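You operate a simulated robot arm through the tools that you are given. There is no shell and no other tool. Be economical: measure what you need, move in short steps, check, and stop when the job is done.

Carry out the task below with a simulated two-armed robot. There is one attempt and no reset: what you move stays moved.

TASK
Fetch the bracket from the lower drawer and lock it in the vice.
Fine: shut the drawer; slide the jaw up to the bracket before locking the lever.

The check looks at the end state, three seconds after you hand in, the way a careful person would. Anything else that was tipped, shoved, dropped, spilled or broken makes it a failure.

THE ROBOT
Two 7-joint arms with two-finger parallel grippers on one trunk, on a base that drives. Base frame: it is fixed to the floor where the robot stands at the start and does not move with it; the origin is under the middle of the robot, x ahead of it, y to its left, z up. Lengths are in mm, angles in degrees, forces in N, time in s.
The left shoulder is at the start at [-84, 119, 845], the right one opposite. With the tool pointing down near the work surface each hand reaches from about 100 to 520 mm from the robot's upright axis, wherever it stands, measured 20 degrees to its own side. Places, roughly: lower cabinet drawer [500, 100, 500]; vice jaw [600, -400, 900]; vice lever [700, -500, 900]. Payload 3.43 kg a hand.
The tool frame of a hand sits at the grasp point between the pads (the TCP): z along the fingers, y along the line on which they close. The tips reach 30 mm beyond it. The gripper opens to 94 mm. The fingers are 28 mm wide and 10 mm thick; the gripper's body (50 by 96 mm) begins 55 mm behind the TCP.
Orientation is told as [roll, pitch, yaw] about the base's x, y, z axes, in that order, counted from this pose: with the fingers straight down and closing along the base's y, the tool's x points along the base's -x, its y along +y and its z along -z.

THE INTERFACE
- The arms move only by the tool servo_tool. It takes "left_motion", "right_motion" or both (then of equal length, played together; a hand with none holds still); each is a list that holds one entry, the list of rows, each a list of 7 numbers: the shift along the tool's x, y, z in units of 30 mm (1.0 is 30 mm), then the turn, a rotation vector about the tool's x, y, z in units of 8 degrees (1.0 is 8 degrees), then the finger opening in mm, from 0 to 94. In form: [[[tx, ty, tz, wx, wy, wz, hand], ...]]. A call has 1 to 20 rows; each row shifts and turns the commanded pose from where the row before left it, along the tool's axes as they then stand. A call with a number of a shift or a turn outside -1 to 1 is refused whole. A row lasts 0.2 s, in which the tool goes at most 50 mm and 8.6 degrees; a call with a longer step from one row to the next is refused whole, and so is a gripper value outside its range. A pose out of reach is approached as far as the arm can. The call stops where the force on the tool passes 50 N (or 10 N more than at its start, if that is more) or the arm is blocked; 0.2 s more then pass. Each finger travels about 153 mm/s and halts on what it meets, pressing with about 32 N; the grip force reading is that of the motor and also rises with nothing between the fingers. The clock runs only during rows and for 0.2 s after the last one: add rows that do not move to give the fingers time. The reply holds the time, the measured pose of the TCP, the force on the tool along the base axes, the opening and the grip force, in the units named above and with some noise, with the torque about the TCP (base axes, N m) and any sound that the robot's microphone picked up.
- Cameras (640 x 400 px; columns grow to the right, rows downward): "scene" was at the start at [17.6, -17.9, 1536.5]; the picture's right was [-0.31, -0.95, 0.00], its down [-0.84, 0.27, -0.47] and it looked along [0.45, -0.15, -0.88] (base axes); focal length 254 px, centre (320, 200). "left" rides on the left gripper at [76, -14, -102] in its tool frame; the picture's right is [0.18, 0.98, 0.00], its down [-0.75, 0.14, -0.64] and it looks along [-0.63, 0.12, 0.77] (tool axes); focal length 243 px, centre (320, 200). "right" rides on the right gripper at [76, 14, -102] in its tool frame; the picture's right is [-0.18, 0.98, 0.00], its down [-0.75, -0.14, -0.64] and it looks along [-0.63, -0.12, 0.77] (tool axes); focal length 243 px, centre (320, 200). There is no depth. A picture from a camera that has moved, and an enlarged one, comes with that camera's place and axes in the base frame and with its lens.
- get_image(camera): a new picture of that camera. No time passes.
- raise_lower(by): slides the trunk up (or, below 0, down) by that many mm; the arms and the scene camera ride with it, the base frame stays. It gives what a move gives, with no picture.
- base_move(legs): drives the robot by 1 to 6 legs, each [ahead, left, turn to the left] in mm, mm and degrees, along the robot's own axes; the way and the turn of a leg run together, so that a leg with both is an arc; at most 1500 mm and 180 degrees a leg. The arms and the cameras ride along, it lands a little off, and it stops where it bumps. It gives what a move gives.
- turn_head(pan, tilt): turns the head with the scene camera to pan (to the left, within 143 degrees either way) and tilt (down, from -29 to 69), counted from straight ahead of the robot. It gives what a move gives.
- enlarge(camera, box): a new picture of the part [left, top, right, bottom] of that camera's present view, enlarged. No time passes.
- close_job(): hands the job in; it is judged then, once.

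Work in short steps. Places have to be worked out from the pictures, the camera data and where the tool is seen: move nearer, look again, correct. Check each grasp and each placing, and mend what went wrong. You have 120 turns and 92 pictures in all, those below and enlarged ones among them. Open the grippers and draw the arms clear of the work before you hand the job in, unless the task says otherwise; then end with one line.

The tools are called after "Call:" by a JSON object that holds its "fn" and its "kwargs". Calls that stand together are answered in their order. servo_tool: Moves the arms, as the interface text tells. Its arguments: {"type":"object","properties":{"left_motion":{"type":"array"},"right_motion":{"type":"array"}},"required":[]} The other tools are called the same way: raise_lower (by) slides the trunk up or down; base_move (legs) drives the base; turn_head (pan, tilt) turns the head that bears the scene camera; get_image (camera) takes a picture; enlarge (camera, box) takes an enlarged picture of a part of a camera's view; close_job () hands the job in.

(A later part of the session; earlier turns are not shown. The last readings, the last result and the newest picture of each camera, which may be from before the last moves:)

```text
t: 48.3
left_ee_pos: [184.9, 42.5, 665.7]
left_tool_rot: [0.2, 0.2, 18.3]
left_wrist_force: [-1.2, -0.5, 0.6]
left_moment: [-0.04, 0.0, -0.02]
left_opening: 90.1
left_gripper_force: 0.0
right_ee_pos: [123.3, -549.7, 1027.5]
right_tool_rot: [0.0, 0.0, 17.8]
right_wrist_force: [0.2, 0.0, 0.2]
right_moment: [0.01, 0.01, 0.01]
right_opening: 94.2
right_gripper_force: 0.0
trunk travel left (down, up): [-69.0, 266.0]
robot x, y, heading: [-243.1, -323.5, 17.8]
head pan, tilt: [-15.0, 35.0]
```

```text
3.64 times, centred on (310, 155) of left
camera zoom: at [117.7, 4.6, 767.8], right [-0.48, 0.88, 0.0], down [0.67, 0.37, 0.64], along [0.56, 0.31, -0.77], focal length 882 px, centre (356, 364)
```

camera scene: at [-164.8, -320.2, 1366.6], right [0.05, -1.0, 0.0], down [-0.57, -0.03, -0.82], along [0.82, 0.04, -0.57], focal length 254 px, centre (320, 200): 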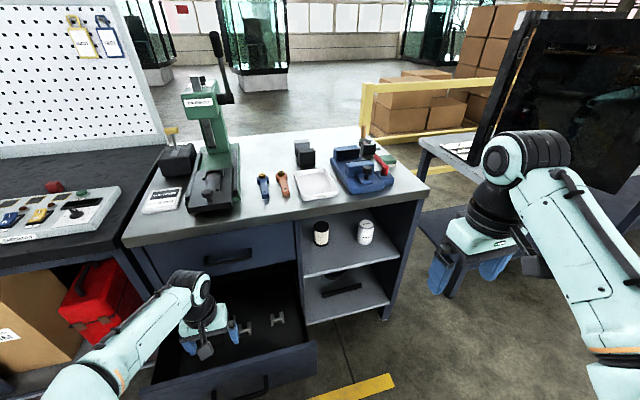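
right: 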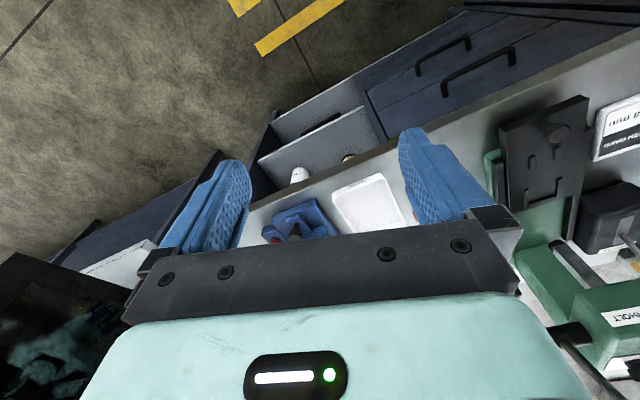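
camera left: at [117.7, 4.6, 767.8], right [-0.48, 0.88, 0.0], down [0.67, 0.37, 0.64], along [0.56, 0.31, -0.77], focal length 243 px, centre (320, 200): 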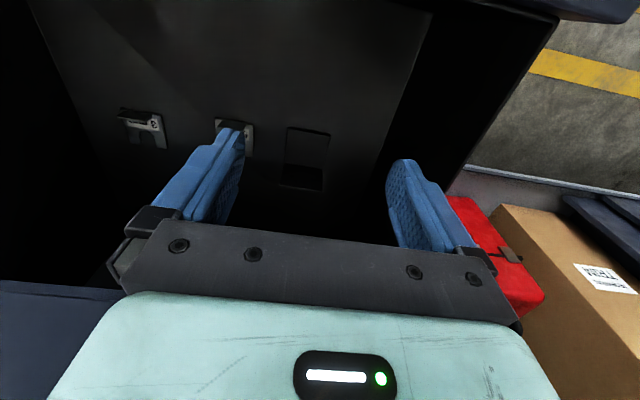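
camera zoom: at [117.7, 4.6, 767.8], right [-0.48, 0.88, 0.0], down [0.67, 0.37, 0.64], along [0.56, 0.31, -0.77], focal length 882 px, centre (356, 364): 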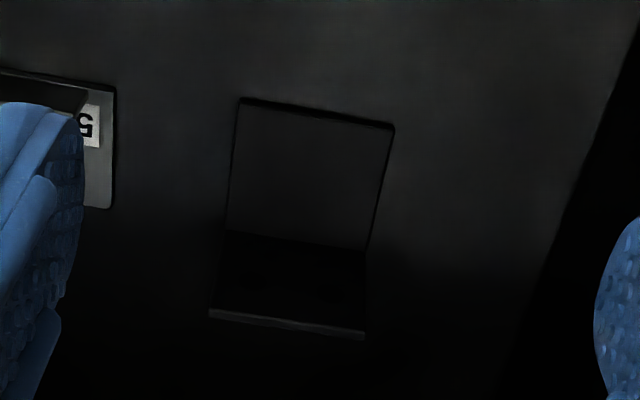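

Triangulation gives the bracket at: flange near edge u≈254, upright at u≈316 from z≈450 to 504, width 58 mm centred at v≈-20, aligned with the bench. I'll move above it, lean the tool 16° back to clear the upper handle, and go down most of the way.

Call:
{"fn": "servo_tool", "kwargs": {"left_motion": [[[-0.98, -0.08, 0, 0, 0, 0, 80], [-0.98, 0, 0, 0, -1, 0, 80], [-0.94, 0, 0.27, 0, -1, 0, 80], [-0.96, 0, 0.28, 0, 0, 0, 80], [0.276, 0, 0.961, 0, 0, 0, 80], [0.276, 0, 0.961, 0, 0, 0, 80], [0.276, 0, 0.961, 0, 0, 0, 80], [0, 0, 0, 0, 0, 0, 80]]]}}

Call:
{"fn": "get_image", "kwargs": {"camera": "left"}}

Call:
{"fn": "turn_head", "kwargs": {"pan": 20, "tilt": 50}}

Call:
{"fn": "get_image", "kwargs": {"camera": "scene"}}

```text
t: 50.1
left_ee_pos: [268.2, 63.9, 566.3]
left_tool_rot: [0.1, -15.7, 18.1]
left_wrist_force: [-0.1, 0.4, 0.5]
left_moment: [0.0, 0.04, -0.03]
left_opening: 80.0
left_gripper_force: 0.0
left hand out of reach, approached as far as the arm can: row 4
right_ee_pos: [122.8, -550.6, 1028.8]
right_tool_rot: [-0.1, 0.1, 17.9]
right_wrist_force: [0.2, 0.1, 0.4]
right_moment: [-0.01, -0.05, 0.03]
right_opening: 93.8
right_gripper_force: 0.1
trunk travel left (down, up): [-69.0, 266.0]
robot x, y, heading: [-238.6, -321.0, 17.4]
head pan, tilt: [-15.0, 35.0]
```

```text
63 pictures are left
camera left: at [177.5, 18.3, 644.2], right [-0.48, 0.88, -0.05], down [0.48, 0.3, 0.82], along [0.74, 0.37, -0.57], focal length 243 px, centre (320, 200)
```

left: 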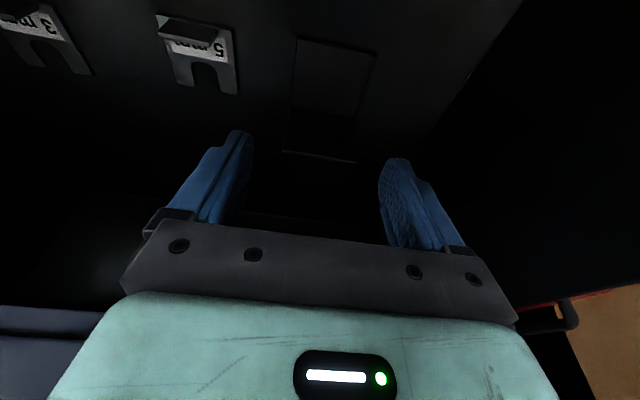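

```text
t: 51.1
left_ee_pos: [267.6, 63.9, 567.6]
left_tool_rot: [0.1, -15.7, 18.2]
left_wrist_force: [0.3, -0.4, 0.9]
left_moment: [0.05, -0.04, 0.03]
left_opening: 80.0
left_gripper_force: 0.0
right_ee_pos: [123.3, -549.7, 1027.7]
right_tool_rot: [0.0, 0.0, 17.9]
right_wrist_force: [-0.2, -0.2, -0.1]
right_moment: [-0.01, -0.02, 0.0]
right_opening: 93.8
right_gripper_force: 0.1
trunk travel left (down, up): [-69.0, 266.0]
robot x, y, heading: [-242.7, -322.7, 17.9]
head pan, tilt: [20.0, 50.0]
```

```text
62 pictures are left
camera scene: at [-191.8, -277.4, 1345.0], right [0.61, -0.79, 0.0], down [-0.61, -0.47, -0.64], along [0.51, 0.39, -0.77], focal length 254 px, centre (320, 200)
```

scene: 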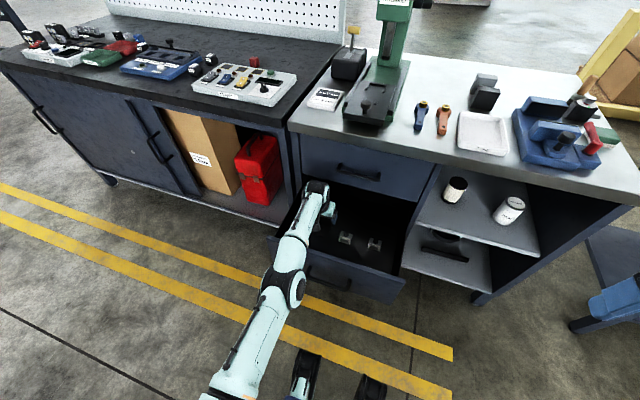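

The arm was at its reach limit, at u≈274. I'll drive ahead 36 mm to bring the TCP over the upright, then re-check.

Call:
{"fn": "base_move", "kwargs": {"legs": [[36, 3, 0]]}}

Call:
{"fn": "servo_tool", "kwargs": {"left_motion": [[[0.276, 0, 0.961, 0, 0, 0, 80], [0, 0, 0, 0, 0, 0, 80]]]}}

Call:
{"fn": "get_image", "kwargs": {"camera": "left"}}

```text
t: 52.0
left_ee_pos: [302.3, 78.6, 567.7]
left_tool_rot: [0.2, -15.7, 18.2]
left_wrist_force: [-0.1, 0.8, 0.1]
left_moment: [0.01, 0.01, 0.0]
left_opening: 79.7
left_gripper_force: 0.1
right_ee_pos: [157.6, -536.0, 1026.6]
right_tool_rot: [0.0, 0.0, 17.9]
right_wrist_force: [-0.4, -0.7, -0.2]
right_moment: [-0.04, 0.05, 0.01]
right_opening: 93.9
right_gripper_force: 0.0
trunk travel left (down, up): [-69.0, 266.0]
robot x, y, heading: [-208.5, -304.9, 17.7]
head pan, tilt: [20.0, 50.0]
```

```text
t: 52.6
left_ee_pos: [302.0, 77.4, 538.1]
left_tool_rot: [0.1, -15.7, 18.3]
left_wrist_force: [0.3, 0.8, 0.4]
left_moment: [0.03, 0.01, 0.02]
left_opening: 80.1
left_gripper_force: 0.0
right_ee_pos: [158.0, -536.5, 1027.4]
right_tool_rot: [0.0, 0.1, 17.8]
right_wrist_force: [-0.4, 0.9, -0.1]
right_moment: [-0.01, -0.01, 0.0]
right_opening: 94.1
right_gripper_force: 0.0
trunk travel left (down, up): [-69.0, 266.0]
robot x, y, heading: [-207.4, -310.5, 17.7]
head pan, tilt: [20.0, 50.0]
```

```text
61 pictures are left
camera left: at [211.0, 32.3, 614.5], right [-0.48, 0.88, -0.05], down [0.48, 0.3, 0.82], along [0.74, 0.37, -0.57], focal length 243 px, centre (320, 200)
```

left: 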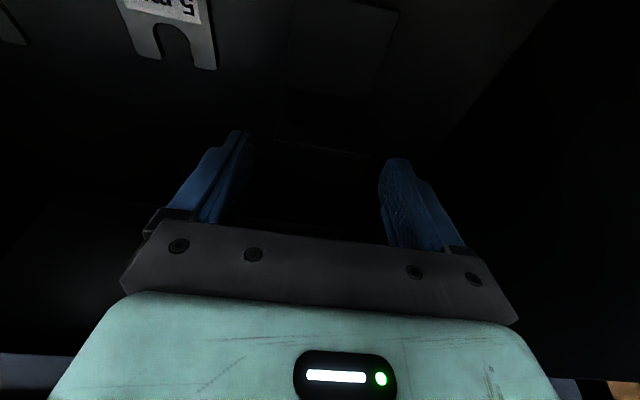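

The bracket's upright is centred between the fingertips (TCP u≈311, v≈-21). I'll go down 47 mm and close.

Call:
{"fn": "servo_tool", "kwargs": {"left_motion": [[[0.27, 0, 0.75, 0, 0, 0, 80], [0.27, 0, 0.75, 0, 0, 0, 80], [0, 0, 0, 0, 0, 0, 80]]]}}

Call:
{"fn": "enlarge", "kwargs": {"camera": "left", "box": [200, 20, 440, 240]}}

```text
t: 53.4
left_ee_pos: [296.9, 76.3, 489.9]
left_tool_rot: [0.2, -15.8, 18.2]
left_wrist_force: [-0.4, 0.0, -0.2]
left_moment: [0.02, 0.01, 0.0]
left_opening: 80.0
left_gripper_force: 0.1
right_ee_pos: [156.5, -535.8, 1027.4]
right_tool_rot: [0.0, 0.0, 17.9]
right_wrist_force: [0.5, 0.2, 0.1]
right_moment: [-0.01, 0.04, -0.04]
right_opening: 94.1
right_gripper_force: 0.0
trunk travel left (down, up): [-69.0, 266.0]
robot x, y, heading: [-209.0, -307.6, 17.6]
head pan, tilt: [20.0, 50.0]
```

```text
1.82 times, centred on (320, 130) of left
camera zoom: at [205.7, 30.6, 566.8], right [-0.48, 0.88, -0.05], down [0.48, 0.3, 0.82], along [0.74, 0.37, -0.57], focal length 441 px, centre (320, 327)
```

zoom: 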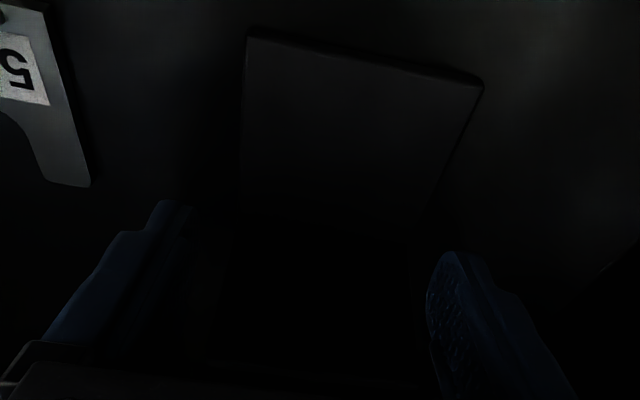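

The fingers straddle the bracket, so I'll close on its sides.

Call:
{"fn": "servo_tool", "kwargs": {"left_motion": [[[0, 0, 0, 0, 0, 0, 40], [0, 0, 0, 0, 0, 0, 40], [0, 0, 0, 0, 0, 0, 40], [0, 0, 0, 0, 0, 0, 40]]]}}

```text
t: 54.4
left_ee_pos: [296.8, 76.0, 490.6]
left_tool_rot: [0.3, -15.7, 18.2]
left_wrist_force: [0.0, 1.4, -0.2]
left_moment: [-0.02, -0.08, 0.02]
left_opening: 63.3
left_gripper_force: 32.2
right_ee_pos: [157.0, -535.7, 1028.3]
right_tool_rot: [0.0, 0.0, 17.9]
right_wrist_force: [-0.4, 0.5, 0.0]
right_moment: [0.0, 0.0, 0.03]
right_opening: 94.3
right_gripper_force: 0.1
trunk travel left (down, up): [-69.0, 266.0]
robot x, y, heading: [-205.4, -308.8, 17.8]
head pan, tilt: [20.0, 50.0]
```

It's held at 63 mm with 32 N. I'll lift it straight up 110 mm and check.

Call:
{"fn": "servo_tool", "kwargs": {"left_motion": [[[-0.276, 0, -0.961, 0, 0, 0, 40], [-0.276, 0, -0.961, 0, 0, 0, 40], [-0.276, 0, -0.961, 0, 0, 0, 40], [-0.276, 0, -0.961, 0, 0, 0, 40], [0, 0, 0, 0, 0, 0, 40]]]}}

Call:
{"fn": "get_image", "kwargs": {"camera": "left"}}

```text
t: 55.6
left_ee_pos: [303.3, 77.1, 611.5]
left_tool_rot: [0.2, -15.6, 18.3]
left_wrist_force: [0.7, -0.6, -2.1]
left_moment: [0.02, -0.05, 0.01]
left_opening: 63.0
left_gripper_force: 32.5
left hand out of reach, approached as far as the arm can: row 3
right_ee_pos: [156.9, -536.7, 1028.7]
right_tool_rot: [0.0, -0.1, 17.8]
right_wrist_force: [-0.1, -0.8, -0.2]
right_moment: [0.01, 0.03, -0.01]
right_opening: 94.0
right_gripper_force: 0.1
trunk travel left (down, up): [-69.0, 266.0]
robot x, y, heading: [-210.0, -306.0, 17.7]
head pan, tilt: [20.0, 50.0]
```

```text
59 pictures are left
camera left: at [211.3, 31.3, 688.6], right [-0.48, 0.88, -0.05], down [0.48, 0.3, 0.82], along [0.74, 0.37, -0.57], focal length 243 px, centre (320, 200)
```

left: 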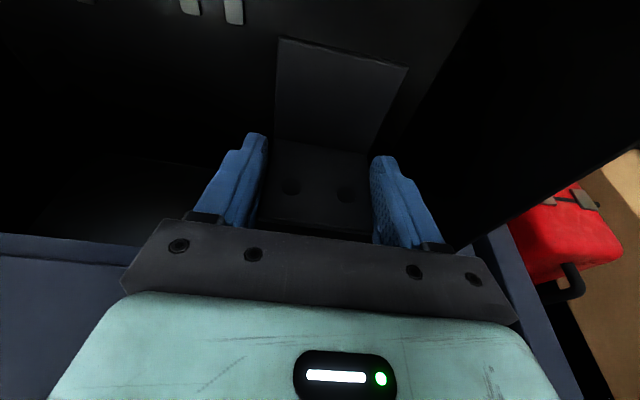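

The bracket is firmly held; I can see its two holes. I'll back off 90 mm within the drawer's span, then raise the trunk to lift it clear.

Call:
{"fn": "base_move", "kwargs": {"legs": [[-90, 0, 0]]}}

Call:
{"fn": "raise_lower", "kwargs": {"by": 250}}

Call:
{"fn": "get_image", "kwargs": {"camera": "scene"}}

```text
t: 56.7
left_ee_pos: [216.3, 48.6, 611.7]
left_tool_rot: [0.1, -15.7, 18.2]
left_wrist_force: [0.0, 0.8, -3.1]
left_moment: [0.01, -0.01, 0.04]
left_opening: 63.0
left_gripper_force: 31.6
right_ee_pos: [70.1, -562.9, 1028.0]
right_tool_rot: [0.0, 0.0, 17.6]
right_wrist_force: [-0.1, 0.6, 0.1]
right_moment: [0.0, -0.04, 0.01]
right_opening: 94.3
right_gripper_force: 0.0
trunk travel left (down, up): [-69.0, 266.0]
robot x, y, heading: [-293.5, -337.8, 17.6]
head pan, tilt: [20.0, 50.0]
```

```text
t: 59.3
left_ee_pos: [216.6, 50.0, 860.3]
left_tool_rot: [0.2, -15.6, 18.2]
left_wrist_force: [0.6, 0.3, -2.7]
left_moment: [0.01, -0.04, 0.01]
left_opening: 63.2
left_gripper_force: 32.4
right_ee_pos: [71.6, -563.8, 1276.8]
right_tool_rot: [-0.1, 0.0, 17.7]
right_wrist_force: [0.1, -0.2, -0.4]
right_moment: [-0.04, 0.01, -0.01]
right_opening: 94.0
right_gripper_force: 0.1
trunk travel left (down, up): [-319.0, 16.0]
robot x, y, heading: [-291.4, -338.3, 17.7]
head pan, tilt: [20.0, 50.0]
```

```text
58 pictures are left
camera scene: at [-274.5, -300.6, 1605.9], right [0.61, -0.79, 0.0], down [-0.61, -0.47, -0.64], along [0.51, 0.39, -0.77], focal length 254 px, centre (320, 200)
```

scene: 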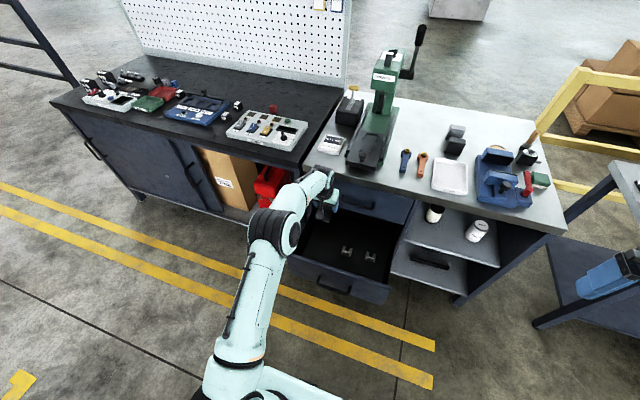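

The bracket is clear at z≈860. I'll lift the arm another ~170 mm, then drive right so the hand lines up with the vice (v≈-600).

Call:
{"fn": "servo_tool", "kwargs": {"left_motion": [[[-0.276, 0, -0.961, 0, 0, 0, 40], [-0.276, 0, -0.961, 0, 0, 0, 40], [-0.276, 0, -0.961, 0, 0, 0, 40], [-0.276, 0, -0.961, 0, 0, 0, 40], [-0.276, 0, -0.961, 0, 0, 0, 40], [-0.276, 0, -0.961, 0, 0, 0, 40]]]}}

Call:
{"fn": "base_move", "kwargs": {"legs": [[0, -580, 0]]}}

Call:
{"fn": "turn_head", "kwargs": {"pan": 10, "tilt": 45}}

Call:
{"fn": "get_image", "kwargs": {"camera": "scene"}}

```text
t: 60.7
left_ee_pos: [221.9, 48.8, 1041.2]
left_tool_rot: [0.2, -15.7, 18.2]
left_wrist_force: [-0.1, -0.5, -3.4]
left_moment: [-0.01, 0.0, -0.01]
left_opening: 63.0
left_gripper_force: 31.9
right_ee_pos: [71.7, -563.4, 1277.4]
right_tool_rot: [0.0, 0.0, 17.7]
right_wrist_force: [0.4, 0.3, -0.2]
right_moment: [0.0, 0.02, 0.01]
right_opening: 94.1
right_gripper_force: 0.1
trunk travel left (down, up): [-319.0, 16.0]
robot x, y, heading: [-293.7, -334.7, 17.5]
head pan, tilt: [20.0, 50.0]
```

```text
t: 66.3
left_ee_pos: [399.0, -511.8, 1041.8]
left_tool_rot: [0.1, -15.7, 17.9]
left_wrist_force: [0.1, -0.8, -3.0]
left_moment: [0.02, -0.06, -0.05]
left_opening: 63.2
left_gripper_force: 32.1
right_ee_pos: [246.6, -1122.9, 1277.7]
right_tool_rot: [0.1, 0.0, 17.5]
right_wrist_force: [0.2, 0.7, 1.6]
right_moment: [0.0, 0.0, 0.01]
right_opening: 94.0
right_gripper_force: 0.0
trunk travel left (down, up): [-319.0, 16.0]
robot x, y, heading: [-120.9, -898.0, 17.4]
head pan, tilt: [20.0, 50.0]
```

```text
t: 67.0
left_ee_pos: [399.0, -512.4, 1041.8]
left_tool_rot: [0.1, -15.5, 17.9]
left_wrist_force: [0.4, -1.3, -2.2]
left_moment: [0.03, -0.02, -0.01]
left_opening: 63.1
left_gripper_force: 32.4
right_ee_pos: [246.9, -1122.7, 1278.1]
right_tool_rot: [0.0, 0.0, 17.6]
right_wrist_force: [0.1, 0.0, 0.3]
right_moment: [0.0, -0.02, -0.01]
right_opening: 94.2
right_gripper_force: 0.0
trunk travel left (down, up): [-319.0, 16.0]
robot x, y, heading: [-115.1, -893.2, 17.5]
head pan, tilt: [10.0, 45.0]
```

```text
57 pictures are left
camera scene: at [-85.6, -868.4, 1612.9], right [0.46, -0.89, 0.0], down [-0.63, -0.33, -0.71], along [0.63, 0.33, -0.71], focal length 254 px, centre (320, 200)
```

scene: 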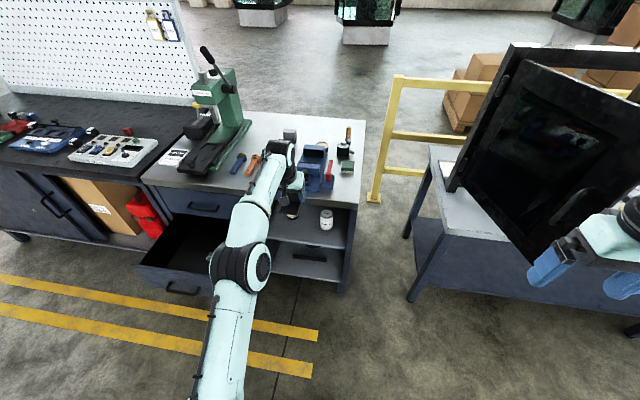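

I'll bring the right hand inward so it stays clear of the right-hand table, and zoom on the vice.

Call:
{"fn": "servo_tool", "kwargs": {"right_motion": [[[0, 1, 0, 0, 0, 0, 94], [0, 1, 0, 0, 0, 0, 94], [0, 1, 0, 0, 0, 0, 94], [0, 1, 0, 0, 0, 0, 94], [0, 1, 0, 0, 0, 0, 94], [0, 1, 0, 0, 0, 0, 94]]]}}

Call:
{"fn": "enlarge", "kwargs": {"camera": "scene", "box": [240, 110, 380, 240]}}

Call:
{"fn": "get_image", "kwargs": {"camera": "left"}}

```text
t: 68.4
left_ee_pos: [399.4, -511.3, 1040.6]
left_tool_rot: [0.1, -15.6, 17.9]
left_wrist_force: [0.3, 0.0, -3.7]
left_moment: [-0.01, 0.0, 0.01]
left_opening: 63.1
left_gripper_force: 31.9
right_ee_pos: [194.8, -952.2, 1279.0]
right_tool_rot: [0.1, 0.0, 17.4]
right_wrist_force: [-0.7, -0.1, 0.1]
right_moment: [-0.04, 0.0, 0.02]
right_opening: 94.1
right_gripper_force: 0.0
trunk travel left (down, up): [-319.0, 16.0]
robot x, y, heading: [-116.0, -897.0, 17.8]
head pan, tilt: [10.0, 45.0]
```

```text
3.08 times, centred on (310, 175) of scene
camera zoom: at [-85.5, -867.6, 1612.9], right [0.46, -0.89, 0.0], down [-0.63, -0.33, -0.71], along [0.63, 0.33, -0.71], focal length 782 px, centre (351, 277)
```

zoom: 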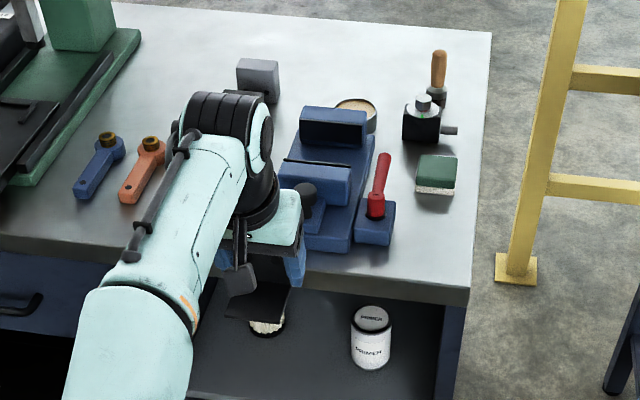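

```text
55 pictures are left
camera left: at [308.5, -556.0, 1118.3], right [-0.47, 0.88, -0.05], down [0.48, 0.3, 0.82], along [0.74, 0.36, -0.57], focal length 243 px, centre (320, 200)
```

left: 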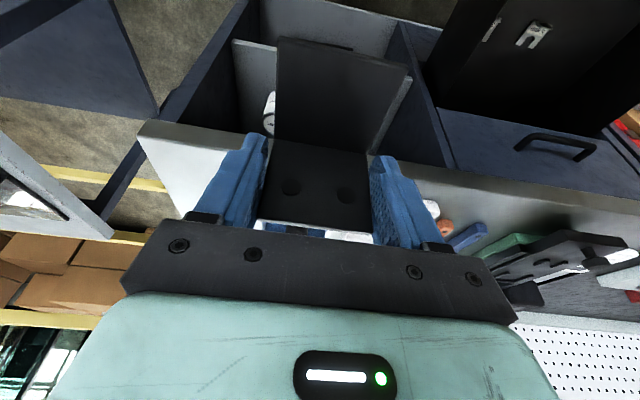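

Triangulated: fixed jaw face at u≈628, v≈-608; moving jaw face at u≈515; jaw tops z≈952; bed z≈913. The held bracket is at the right v and its bottom is at ~1000. I'll drive ahead 340 mm over the vice.

Call:
{"fn": "base_move", "kwargs": {"legs": [[340, 0, 0]]}}

Call:
{"fn": "turn_head", "kwargs": {"pan": 10, "tilt": 50}}

Call:
{"fn": "get_image", "kwargs": {"camera": "scene"}}

Call:
{"fn": "get_image", "kwargs": {"camera": "right"}}

Call:
{"fn": "get_image", "kwargs": {"camera": "left"}}

```text
t: 70.7
left_ee_pos: [723.6, -410.4, 1041.4]
left_tool_rot: [0.1, -15.6, 17.9]
left_wrist_force: [-0.5, -0.3, -2.6]
left_moment: [0.0, 0.0, 0.02]
left_opening: 63.1
left_gripper_force: 32.4
right_ee_pos: [516.7, -853.0, 1278.2]
right_tool_rot: [0.1, -0.1, 17.4]
right_wrist_force: [-0.2, 0.7, 0.2]
right_moment: [0.02, -0.02, 0.0]
right_opening: 94.2
right_gripper_force: 0.0
trunk travel left (down, up): [-319.0, 16.0]
robot x, y, heading: [209.0, -792.4, 17.3]
head pan, tilt: [10.0, 45.0]
```

```text
t: 71.3
left_ee_pos: [723.7, -410.1, 1040.7]
left_tool_rot: [0.1, -15.6, 17.9]
left_wrist_force: [0.0, -0.4, -2.0]
left_moment: [-0.03, -0.03, 0.03]
left_opening: 62.9
left_gripper_force: 31.7
right_ee_pos: [518.6, -852.7, 1278.0]
right_tool_rot: [0.0, 0.0, 17.4]
right_wrist_force: [0.5, -0.2, 0.2]
right_moment: [-0.01, 0.01, -0.01]
right_opening: 94.2
right_gripper_force: 0.0
trunk travel left (down, up): [-319.0, 16.0]
robot x, y, heading: [208.2, -790.7, 17.2]
head pan, tilt: [10.0, 50.0]
```

```text
54 pictures are left
camera scene: at [234.1, -768.8, 1606.1], right [0.46, -0.89, 0.0], down [-0.68, -0.35, -0.64], along [0.57, 0.3, -0.77], focal length 254 px, centre (320, 200)
```

scene: 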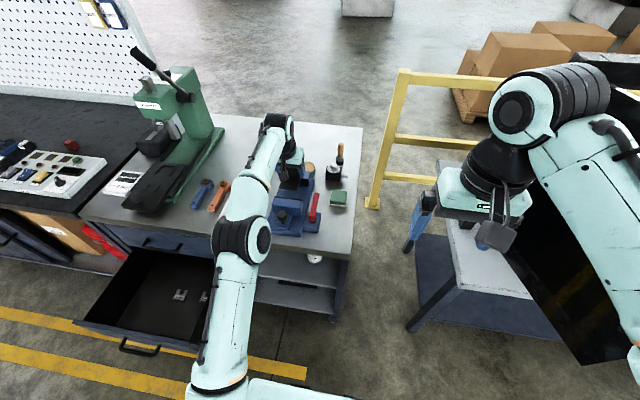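

```text
53 pictures are left
camera right: at [440.1, -861.5, 1381.1], right [-0.12, 0.99, 0.0], down [0.76, 0.09, 0.64], along [0.64, 0.08, -0.77], focal length 243 px, centre (320, 200)
```

right: 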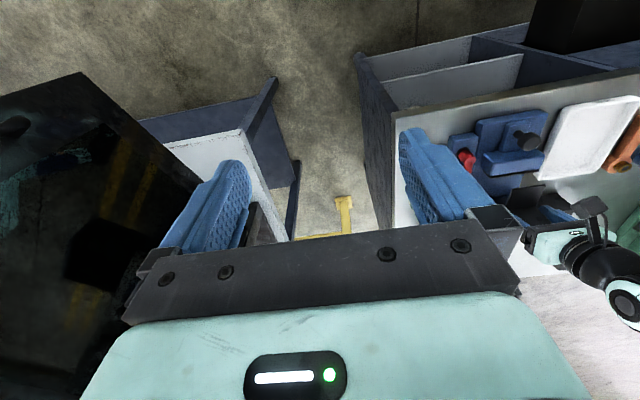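

```text
52 pictures are left
camera left: at [632.1, -455.3, 1118.3], right [-0.47, 0.88, -0.05], down [0.48, 0.3, 0.82], along [0.74, 0.36, -0.57], focal length 243 px, centre (320, 200)
```

left: 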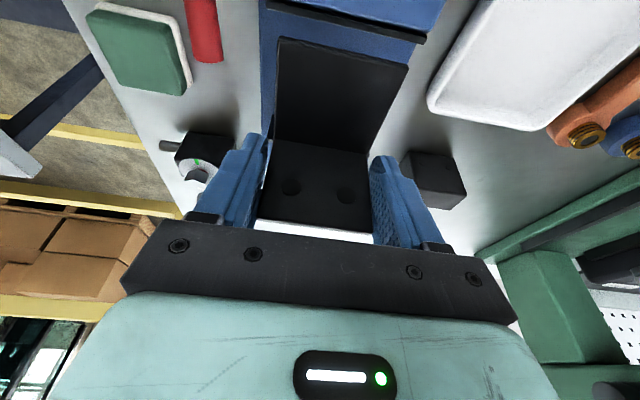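

The left view confirms the moving jaw at u≈516, v≈-611, aligned with my frame; the hand is at u≈561, v≈-614. I'll drive ahead 44 mm and lower 65 mm.

Call:
{"fn": "base_move", "kwargs": {"legs": [[44, 0, 0]]}}

Call:
{"fn": "servo_tool", "kwargs": {"left_motion": [[[0.194, 0.1, 0.693, 0, 0, 0, 40], [0.194, 0, 0.693, 0, 0, 0, 40], [0.194, 0, 0.693, 0, 0, 0, 40], [0, 0, 0, 0, 0, 0, 40]]]}}

Call:
{"fn": "get_image", "kwargs": {"camera": "left"}}

Call:
{"fn": "enlarge", "kwargs": {"camera": "scene", "box": [240, 110, 380, 260]}}

```text
t: 72.2
left_ee_pos: [762.7, -398.0, 1042.1]
left_tool_rot: [0.1, -15.7, 17.9]
left_wrist_force: [0.0, 0.0, -3.1]
left_moment: [0.0, -0.02, -0.01]
left_opening: 63.3
left_gripper_force: 32.4
right_ee_pos: [558.2, -839.0, 1277.6]
right_tool_rot: [0.0, -0.1, 17.6]
right_wrist_force: [0.6, 0.8, 0.9]
right_moment: [0.0, 0.01, 0.0]
right_opening: 94.0
right_gripper_force: 0.0
trunk travel left (down, up): [-319.0, 16.0]
robot x, y, heading: [246.9, -781.2, 17.3]
head pan, tilt: [10.0, 50.0]
```

```text
t: 73.2
left_ee_pos: [763.3, -394.4, 984.3]
left_tool_rot: [0.1, -16.4, 17.9]
left_wrist_force: [-4.2, -0.2, 26.6]
left_moment: [-0.9, -0.5, -0.24]
left_opening: 63.0
left_gripper_force: 31.7
right_ee_pos: [557.3, -840.1, 1280.2]
right_tool_rot: [0.1, -0.2, 17.5]
right_wrist_force: [-0.2, -0.4, 0.7]
right_moment: [-0.01, 0.0, -0.01]
right_opening: 93.7
right_gripper_force: 0.0
trunk travel left (down, up): [-319.0, 16.0]
robot x, y, heading: [247.3, -781.8, 17.4]
head pan, tilt: [10.0, 50.0]
```

```text
51 pictures are left
camera left: at [670.6, -439.6, 1059.6], right [-0.47, 0.88, -0.05], down [0.47, 0.3, 0.83], along [0.74, 0.37, -0.56], focal length 243 px, centre (320, 200)
```

left: 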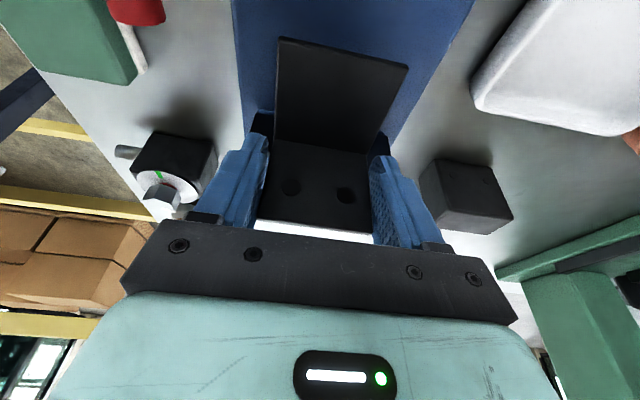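

```text
2.67 times, centred on (310, 185) of scene
camera zoom: at [271.5, -757.7, 1606.5], right [0.46, -0.89, 0.0], down [-0.68, -0.35, -0.64], along [0.57, 0.3, -0.76], focal length 678 px, centre (347, 240)
```

zoom: 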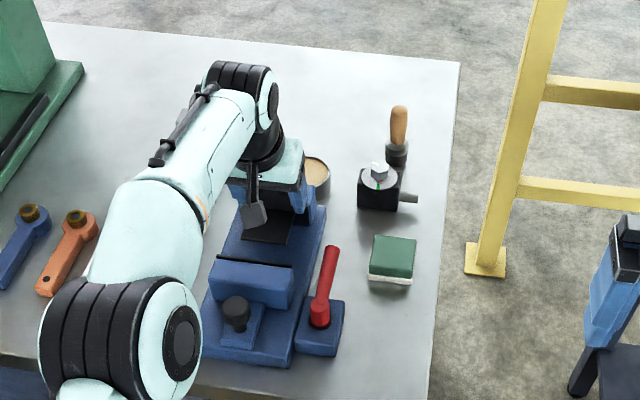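

It touched at z≈984, about 30 mm early: the fingertips or the upright caught the fixed jaw's top. I'll lift, move back 22 mm, and lower again.

Call:
{"fn": "servo_tool", "kwargs": {"left_motion": [[[-0.13, 0, -0.46, 0, 0, 0, 40], [0.7, 0, -0.2, 0, 0, 0, 40], [0.13, 0, 0.46, 0, 0, 0, 40], [0, 0, 0, 0, 0, 0, 40]]]}}

Call:
{"fn": "get_image", "kwargs": {"camera": "left"}}

```text
t: 74.2
left_ee_pos: [742.8, -402.3, 977.0]
left_tool_rot: [0.2, -15.6, 17.9]
left_wrist_force: [-0.7, -0.7, -2.6]
left_moment: [0.02, -0.01, 0.0]
left_opening: 63.1
left_gripper_force: 31.5
right_ee_pos: [558.7, -839.6, 1278.4]
right_tool_rot: [0.0, 0.0, 17.4]
right_wrist_force: [0.4, 0.0, 0.5]
right_moment: [0.0, 0.0, 0.03]
right_opening: 94.1
right_gripper_force: 0.1
trunk travel left (down, up): [-319.0, 16.0]
robot x, y, heading: [246.8, -782.9, 17.2]
head pan, tilt: [10.0, 50.0]
```

```text
49 pictures are left
camera left: at [651.0, -446.7, 1053.4], right [-0.47, 0.88, -0.05], down [0.48, 0.3, 0.82], along [0.74, 0.36, -0.57], focal length 243 px, centre (320, 200)
```

left: 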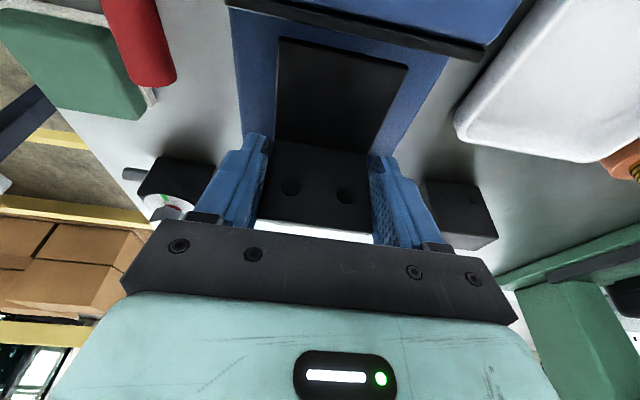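

It's free now at z≈977 (u≈582) with the flange clear of the moving jaw. I'll lower in small steps to the bed.

Call:
{"fn": "servo_tool", "kwargs": {"left_motion": [[[0.083, 0, 0.29, 0, 0, 0, 40], [0.083, 0, 0.29, 0, 0, 0, 40], [0, 0, 0, 0, 0, 0, 40]]]}}

```text
t: 75.0
left_ee_pos: [742.5, -401.7, 957.3]
left_tool_rot: [0.2, -15.6, 17.9]
left_wrist_force: [0.3, 0.2, -1.3]
left_moment: [-0.02, 0.02, -0.02]
left_opening: 63.2
left_gripper_force: 31.8
right_ee_pos: [558.4, -839.6, 1279.0]
right_tool_rot: [0.0, 0.1, 17.4]
right_wrist_force: [1.2, -0.7, 0.3]
right_moment: [0.02, -0.01, -0.01]
right_opening: 94.2
right_gripper_force: 0.1
trunk travel left (down, up): [-319.0, 16.0]
robot x, y, heading: [250.8, -781.2, 17.1]
head pan, tilt: [10.0, 50.0]
```

There's no contact yet at 957, so I'll continue in 4 mm steps.

Call:
{"fn": "servo_tool", "kwargs": {"left_motion": [[[0.036, 0, 0.125, 0, 0, 0, 40], [0.036, 0, 0.125, 0, 0, 0, 40], [0, 0, 0, 0, 0, 0, 40]]]}}

```text
t: 75.8
left_ee_pos: [740.8, -400.8, 949.5]
left_tool_rot: [0.1, -15.6, 17.9]
left_wrist_force: [0.4, 0.4, -2.8]
left_moment: [0.0, 0.0, 0.02]
left_opening: 62.9
left_gripper_force: 31.8
right_ee_pos: [558.7, -839.6, 1278.8]
right_tool_rot: [-0.1, 0.0, 17.5]
right_wrist_force: [-0.1, -0.9, 0.1]
right_moment: [0.02, 0.02, 0.01]
right_opening: 93.9
right_gripper_force: 0.1
trunk travel left (down, up): [-319.0, 16.0]
robot x, y, heading: [250.9, -780.7, 17.5]
head pan, tilt: [10.0, 50.0]
```

Call:
{"fn": "get_image", "kwargs": {"camera": "left"}}

Call:
{"fn": "enlarge", "kwargs": {"camera": "scene", "box": [270, 150, 350, 240]}}

```text
48 pictures are left
camera left: at [650.6, -445.8, 1027.5], right [-0.47, 0.88, -0.05], down [0.48, 0.3, 0.82], along [0.74, 0.36, -0.57], focal length 243 px, centre (320, 200)
```

left: 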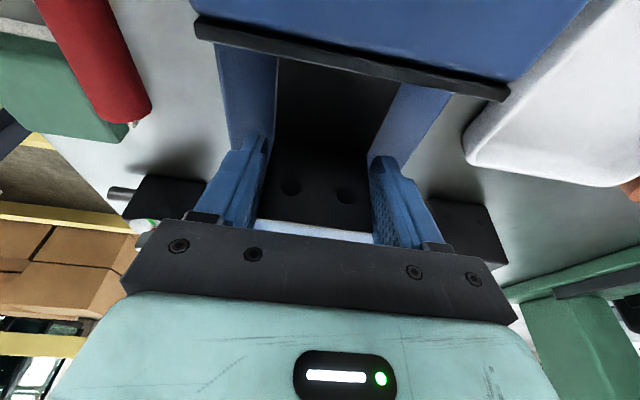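

```text
4.44 times, centred on (310, 195) of scene
camera zoom: at [274.9, -756.0, 1606.0], right [0.46, -0.89, 0.0], down [-0.68, -0.35, -0.64], along [0.57, 0.3, -0.77], focal length 1130 px, centre (364, 222)
```

zoom: 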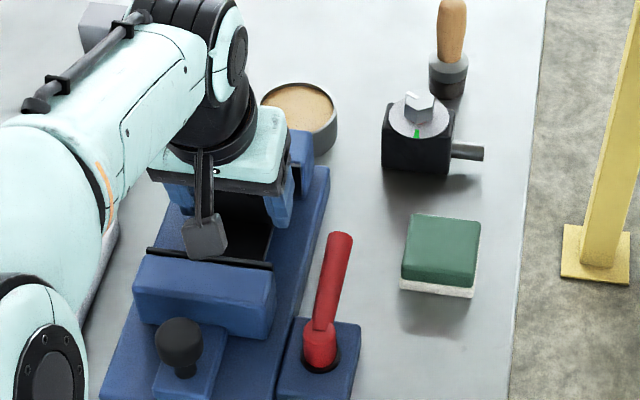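

It's clear on all sides, so I'll keep lowering gently until it contacts the bed.

Call:
{"fn": "servo_tool", "kwargs": {"left_motion": [[[0.036, 0, 0.125, 0, 0, 0, 40], [0.036, 0, 0.125, 0, 0, 0, 40], [0.036, 0, 0.125, 0, 0, 0, 40], [0, 0, 0, 0, 0, 0, 40]]]}}

```text
t: 76.8
left_ee_pos: [742.4, -400.5, 943.5]
left_tool_rot: [0.2, -16.4, 18.0]
left_wrist_force: [3.1, 4.1, 27.7]
left_moment: [0.02, -0.21, -0.03]
left_opening: 63.1
left_gripper_force: 32.2
right_ee_pos: [557.6, -841.3, 1278.2]
right_tool_rot: [0.1, -0.1, 17.5]
right_wrist_force: [-0.3, -0.1, -0.4]
right_moment: [0.02, 0.01, 0.0]
right_opening: 93.7
right_gripper_force: 0.1
trunk travel left (down, up): [-319.0, 16.0]
robot x, y, heading: [249.8, -779.2, 17.2]
head pan, tilt: [10.0, 50.0]
```

It contacts the bed at z≈943. I'll ease up about 4 mm, slide forward ~12 mm toward the fixed jaw, then check.

Call:
{"fn": "servo_tool", "kwargs": {"left_motion": [[[-0.036, 0, -0.125, 0, 0, 0, 40], [-0.2, 0, 0.05, 0, 0, 0, 40], [-0.2, 0, 0.05, 0, 0, 0, 40], [0, 0, 0, 0, 0, 0, 40]]]}}

```text
t: 77.8
left_ee_pos: [751.4, -398.7, 944.1]
left_tool_rot: [0.1, -15.5, 17.9]
left_wrist_force: [-9.2, -4.2, 14.5]
left_moment: [0.02, 0.08, 0.05]
left_opening: 63.2
left_gripper_force: 32.1
right_ee_pos: [555.5, -840.8, 1278.0]
right_tool_rot: [0.1, -0.1, 17.5]
right_wrist_force: [-0.1, -0.3, -0.4]
right_moment: [0.02, -0.02, 0.01]
right_opening: 94.1
right_gripper_force: 0.3
trunk travel left (down, up): [-319.0, 16.0]
robot x, y, heading: [246.5, -779.7, 17.6]
head pan, tilt: [10.0, 50.0]
```

It slid with light friction and sits on the bed at u≈591. I'll release the bracket and rise straight up.

Call:
{"fn": "servo_tool", "kwargs": {"left_motion": [[[0, 0, 0, 0, 0, 0, 80], [0, 0, 0, 0, 0, 0, 80], [-0.13, 0, -0.48, 0, 0, 0, 80], [-0.276, 0, -0.961, 0, 0, 0, 80], [-0.276, 0, -0.961, 0, 0, 0, 80], [-0.276, 0, -0.961, 0, 0, 0, 80], [-0.276, 0, -0.961, 0, 0, 0, 80]]]}}

Call:
{"fn": "get_image", "kwargs": {"camera": "left"}}

```text
t: 79.4
left_ee_pos: [754.4, -398.6, 1076.8]
left_tool_rot: [0.2, -15.7, 17.9]
left_wrist_force: [0.3, 0.0, 0.1]
left_moment: [-0.02, -0.03, -0.01]
left_opening: 80.0
left_gripper_force: 0.1
right_ee_pos: [559.4, -839.7, 1278.2]
right_tool_rot: [0.1, 0.0, 17.4]
right_wrist_force: [-0.7, -0.6, 0.0]
right_moment: [-0.01, 0.02, 0.02]
right_opening: 93.8
right_gripper_force: 0.0
trunk travel left (down, up): [-319.0, 16.0]
robot x, y, heading: [248.6, -780.2, 17.7]
head pan, tilt: [10.0, 50.0]
```

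```text
46 pictures are left
camera left: at [663.7, -443.8, 1153.9], right [-0.47, 0.88, -0.05], down [0.48, 0.3, 0.82], along [0.74, 0.36, -0.57], focal length 243 px, centre (320, 200)
```

left: 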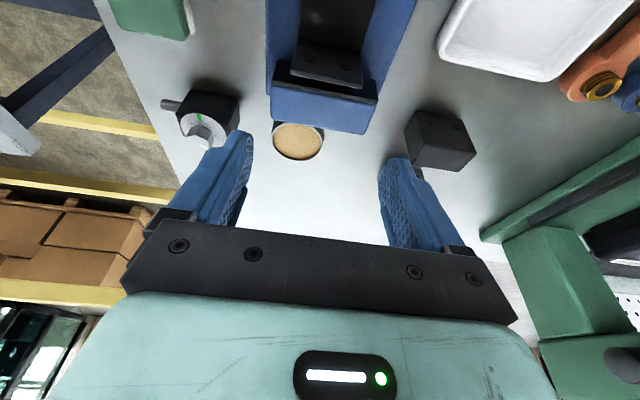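

The bracket stands in the vice with its upright toward the fixed jaw. I'll bring the left hand back over the jaw's knob (u≈438, v≈-607, z≈965).

Call:
{"fn": "servo_tool", "kwargs": {"left_motion": [[[0.84, 0.05, -0.235, 0, 0, 0, 70], [0.84, 0.05, -0.235, 0, 0, 0, 70], [0.84, 0.05, -0.235, 0, 0, 0, 70], [0.84, 0, -0.235, 0, 0, 0, 70], [0.84, 0, -0.235, 0, 0, 0, 70], [0.84, 0, -0.235, 0, 0, 0, 70], [0.276, 0, 0.961, 0, 0, 0, 70], [0, 0, 0, 0, 0, 0, 70]]]}}

Call:
{"fn": "get_image", "kwargs": {"camera": "left"}}

Call:
{"fn": "enlarge", "kwargs": {"camera": "scene", "box": [240, 120, 380, 270]}}

```text
t: 81.2
left_ee_pos: [602.1, -441.5, 1048.7]
left_tool_rot: [0.1, -15.7, 17.9]
left_wrist_force: [-0.7, 0.6, 0.4]
left_moment: [0.0, 0.03, 0.0]
left_opening: 70.0
left_gripper_force: 0.0
right_ee_pos: [557.8, -840.1, 1278.7]
right_tool_rot: [0.0, -0.1, 17.5]
right_wrist_force: [-0.2, 0.2, 0.2]
right_moment: [-0.01, 0.01, 0.0]
right_opening: 93.7
right_gripper_force: 0.0
trunk travel left (down, up): [-319.0, 16.0]
robot x, y, heading: [252.3, -779.2, 17.6]
head pan, tilt: [10.0, 50.0]
```

```text
45 pictures are left
camera left: at [510.8, -486.2, 1125.6], right [-0.47, 0.88, -0.05], down [0.48, 0.3, 0.82], along [0.74, 0.36, -0.57], focal length 243 px, centre (320, 200)
```

left: 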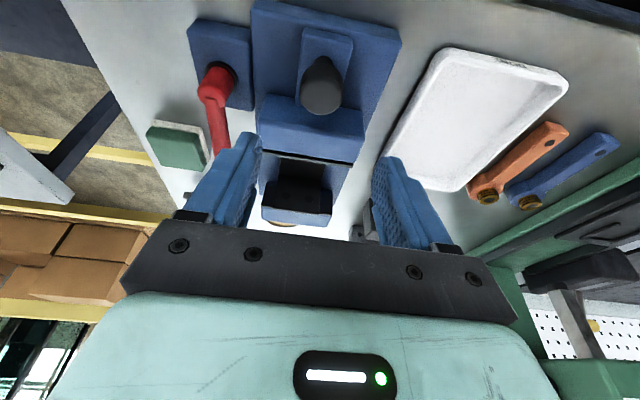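

```text
2.67 times, centred on (310, 195) of scene
camera zoom: at [274.3, -756.4, 1606.0], right [0.46, -0.89, 0.0], down [-0.68, -0.35, -0.64], along [0.57, 0.3, -0.77], focal length 678 px, centre (347, 213)
```

zoom: 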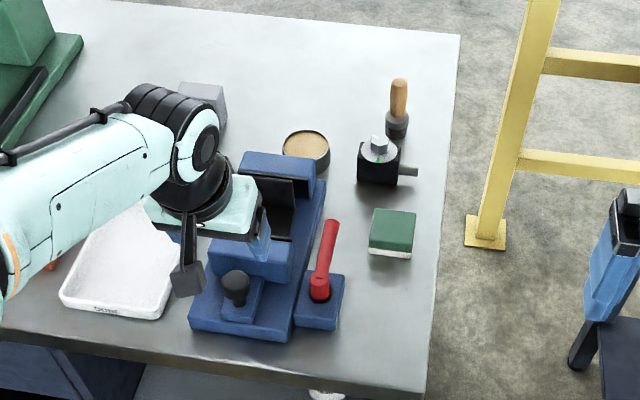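

The knob is at about u≈430, v≈-610. I'll lower onto it with the fingers straddling it.

Call:
{"fn": "servo_tool", "kwargs": {"left_motion": [[[0.3, -0.13, 0.85, 0, 0, 0, 70], [0.3, 0, 0.85, 0, 0, 0, 70], [0.3, 0, 0.82, 0, 0, 0, 70], [0, 0, 0, 0, 0, 0, 70]]]}}

Call:
{"fn": "get_image", "kwargs": {"camera": "left"}}

Call:
{"fn": "enlarge", "kwargs": {"camera": "scene", "box": [260, 150, 340, 250]}}

```text
t: 82.2
left_ee_pos: [599.1, -448.0, 967.4]
left_tool_rot: [0.3, -15.8, 17.9]
left_wrist_force: [-0.8, 0.4, -0.8]
left_moment: [-0.05, -0.01, 0.01]
left_opening: 70.2
left_gripper_force: 0.3
right_ee_pos: [559.3, -839.4, 1279.0]
right_tool_rot: [0.0, -0.2, 17.5]
right_wrist_force: [0.3, -0.4, 0.1]
right_moment: [0.01, -0.01, -0.02]
right_opening: 94.2
right_gripper_force: 0.1
trunk travel left (down, up): [-319.0, 16.0]
robot x, y, heading: [250.7, -780.0, 17.3]
head pan, tilt: [10.0, 50.0]
```

```text
43 pictures are left
camera left: at [507.4, -492.5, 1044.4], right [-0.47, 0.88, -0.05], down [0.48, 0.3, 0.82], along [0.74, 0.36, -0.57], focal length 243 px, centre (320, 200)
```

left: 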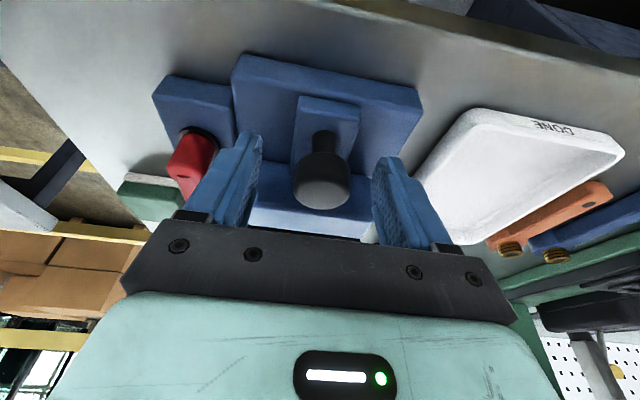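

```text
4.00 times, centred on (300, 200) of scene
camera zoom: at [274.5, -756.3, 1606.1], right [0.46, -0.89, 0.0], down [-0.68, -0.35, -0.64], along [0.57, 0.3, -0.77], focal length 1017 px, centre (400, 200)
```

zoom: 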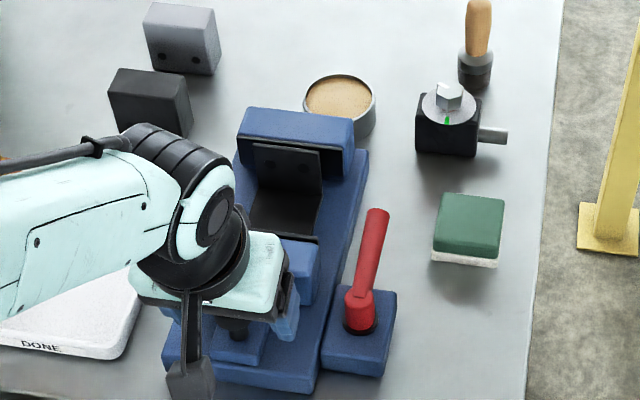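

The knob sits centred between the fingers and the bracket stands properly. I'll close on the knob.

Call:
{"fn": "servo_tool", "kwargs": {"left_motion": [[[0, 0, 0, 0, 0, 0, 15], [0, 0, 0, 0, 0, 0, 15], [0, 0, 0, 0, 0, 0, 15], [0, 0, 0, 0, 0, 0, 15]]]}}

Call:
{"fn": "servo_tool", "kwargs": {"left_motion": [[[-0.32, 0, 0.09, 0, 0, 0, 15], [-0.32, 0, 0.09, 0, 0, 0, 15], [0, 0, 0, 0, 0, 0, 15]]]}}

```text
t: 83.2
left_ee_pos: [598.5, -445.7, 967.9]
left_tool_rot: [0.1, -15.5, 17.9]
left_wrist_force: [-2.0, 8.5, 0.2]
left_moment: [0.33, 0.25, 0.37]
left_opening: 31.8
left_gripper_force: 44.8
right_ee_pos: [558.6, -839.0, 1278.2]
right_tool_rot: [0.1, 0.0, 17.5]
right_wrist_force: [-0.3, -0.5, 0.0]
right_moment: [-0.01, 0.01, 0.0]
right_opening: 93.8
right_gripper_force: 0.0
trunk travel left (down, up): [-319.0, 16.0]
robot x, y, heading: [245.6, -782.7, 17.4]
head pan, tilt: [10.0, 50.0]
```

```text
t: 84.0
left_ee_pos: [618.2, -439.3, 968.3]
left_tool_rot: [0.1, -15.6, 17.8]
left_wrist_force: [-2.0, 10.5, -3.4]
left_moment: [0.13, 0.73, 0.19]
left_opening: 31.7
left_gripper_force: 45.2
right_ee_pos: [559.9, -838.4, 1278.7]
right_tool_rot: [-0.1, 0.0, 17.5]
right_wrist_force: [-0.2, -0.9, -0.1]
right_moment: [0.02, 0.02, 0.0]
right_opening: 94.2
right_gripper_force: 0.1
trunk travel left (down, up): [-319.0, 16.0]
robot x, y, heading: [249.9, -779.2, 17.3]
head pan, tilt: [10.0, 50.0]
```

The jaw slides easily with the knob. I'll keep pushing in small steps until the bracket is against the fixed jaw.

Call:
{"fn": "servo_tool", "kwargs": {"left_motion": [[[-0.19, 0, 0.054, 0, 0, 0, 15], [-0.19, 0, 0.054, 0, 0, 0, 15], [0, 0, 0, 0, 0, 0, 15]]]}}

Call:
{"fn": "enlarge", "kwargs": {"camera": "scene", "box": [260, 150, 340, 250]}}

```text
t: 84.8
left_ee_pos: [629.5, -437.0, 968.1]
left_tool_rot: [0.1, -15.7, 17.9]
left_wrist_force: [-3.0, 8.0, -2.6]
left_moment: [-0.29, 0.67, 0.18]
left_opening: 31.9
left_gripper_force: 45.2
right_ee_pos: [558.0, -838.7, 1278.8]
right_tool_rot: [0.0, -0.1, 17.5]
right_wrist_force: [-0.6, -0.2, -0.1]
right_moment: [-0.02, 0.0, 0.01]
right_opening: 94.0
right_gripper_force: 0.0
trunk travel left (down, up): [-319.0, 16.0]
robot x, y, heading: [250.7, -780.2, 17.3]
head pan, tilt: [10.0, 50.0]
```

```text
4.00 times, centred on (300, 200) of scene
camera zoom: at [274.5, -754.7, 1606.0], right [0.46, -0.89, 0.0], down [-0.68, -0.35, -0.64], along [0.57, 0.3, -0.77], focal length 1017 px, centre (400, 200)
```

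zoom: 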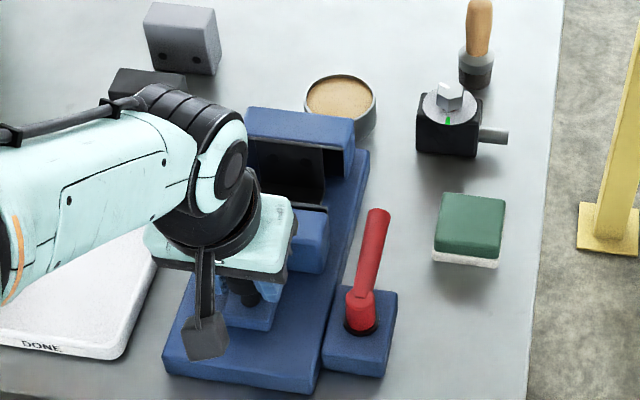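

There's still no resistance, so I'll continue.

Call:
{"fn": "servo_tool", "kwargs": {"left_motion": [[[-0.16, 0, 0.045, 0, 0, 0, 15], [-0.16, 0, 0.045, 0, 0, 0, 15], [-0.16, 0, 0.045, 0, 0, 0, 15], [0, 0, 0, 0, 0, 0, 15]]]}}

```text
t: 85.8
left_ee_pos: [636.0, -432.9, 967.6]
left_tool_rot: [0.2, -15.1, 17.9]
left_wrist_force: [-38.4, -4.9, 3.2]
left_moment: [-0.13, 0.07, 0.07]
left_opening: 31.6
left_gripper_force: 44.9
right_ee_pos: [554.4, -841.3, 1279.8]
right_tool_rot: [0.0, -0.3, 17.5]
right_wrist_force: [-1.1, 0.2, 0.8]
right_moment: [-0.01, 0.02, 0.02]
right_opening: 94.0
right_gripper_force: 0.0
trunk travel left (down, up): [-319.0, 16.0]
robot x, y, heading: [246.6, -781.8, 17.3]
head pan, tilt: [10.0, 50.0]
```

38 N of resistance: the jaw is firmly against the bracket. I'll let go of the knob and rise; the lever (pivot u≈474, v≈-694, handle pointing away) is best reached with this same hand.

Call:
{"fn": "servo_tool", "kwargs": {"left_motion": [[[0, 0, 0, 0, 0, 0, 60], [0, 0, 0, 0, 0, 0, 60], [-0.25, 0, -0.961, 0, 0, 0, 60], [-0.276, 0, -0.961, 0, 0, 0, 60], [-0.276, 0, -0.961, 0, 0, 0, 60], [0, -0.95, 0, 0, 0, 0, 50], [0, -0.95, 0, 0, 0, 0, 40], [0, -0.9, 0, 0, 0, 0, 40], [-0.5, 0, 0.14, 0, 0, 0, 40], [0, 0, 0, 0, 0, 0, 40]]]}}

Call:
{"fn": "get_image", "kwargs": {"camera": "left"}}

Call:
{"fn": "enlarge", "kwargs": {"camera": "scene", "box": [260, 150, 340, 250]}}

```text
t: 88.0
left_ee_pos: [683.8, -507.1, 1057.0]
left_tool_rot: [0.1, -15.7, 17.9]
left_wrist_force: [0.2, -0.4, -0.1]
left_moment: [-0.05, -0.02, -0.01]
left_opening: 39.8
left_gripper_force: 0.1
right_ee_pos: [557.5, -839.2, 1277.9]
right_tool_rot: [0.1, -0.1, 17.4]
right_wrist_force: [-0.2, -0.6, -0.4]
right_moment: [0.0, 0.0, -0.01]
right_opening: 94.1
right_gripper_force: 0.1
trunk travel left (down, up): [-319.0, 16.0]
robot x, y, heading: [248.0, -781.1, 17.7]
head pan, tilt: [10.0, 50.0]
```

```text
40 pictures are left
camera left: at [592.7, -552.8, 1134.7], right [-0.47, 0.88, -0.05], down [0.48, 0.3, 0.82], along [0.74, 0.36, -0.57], focal length 243 px, centre (320, 200)
```

left: 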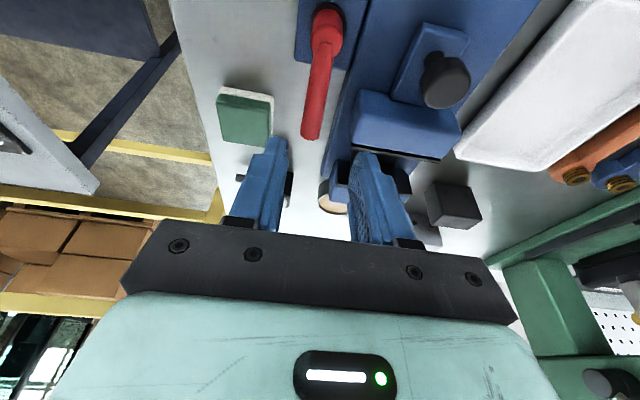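

```text
4.00 times, centred on (300, 200) of scene
camera zoom: at [274.3, -756.4, 1606.0], right [0.46, -0.89, 0.0], down [-0.68, -0.35, -0.64], along [0.57, 0.3, -0.77], focal length 1017 px, centre (400, 200)
```

zoom: 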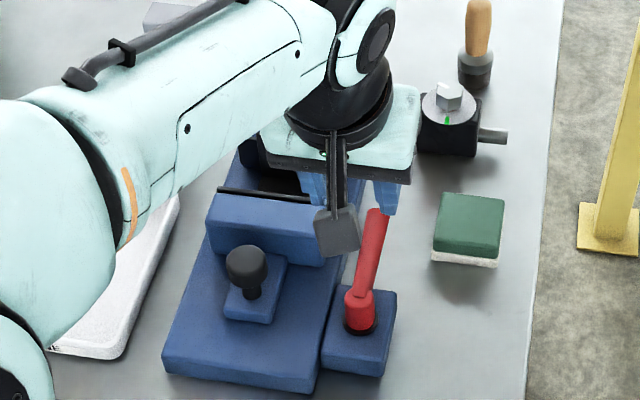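

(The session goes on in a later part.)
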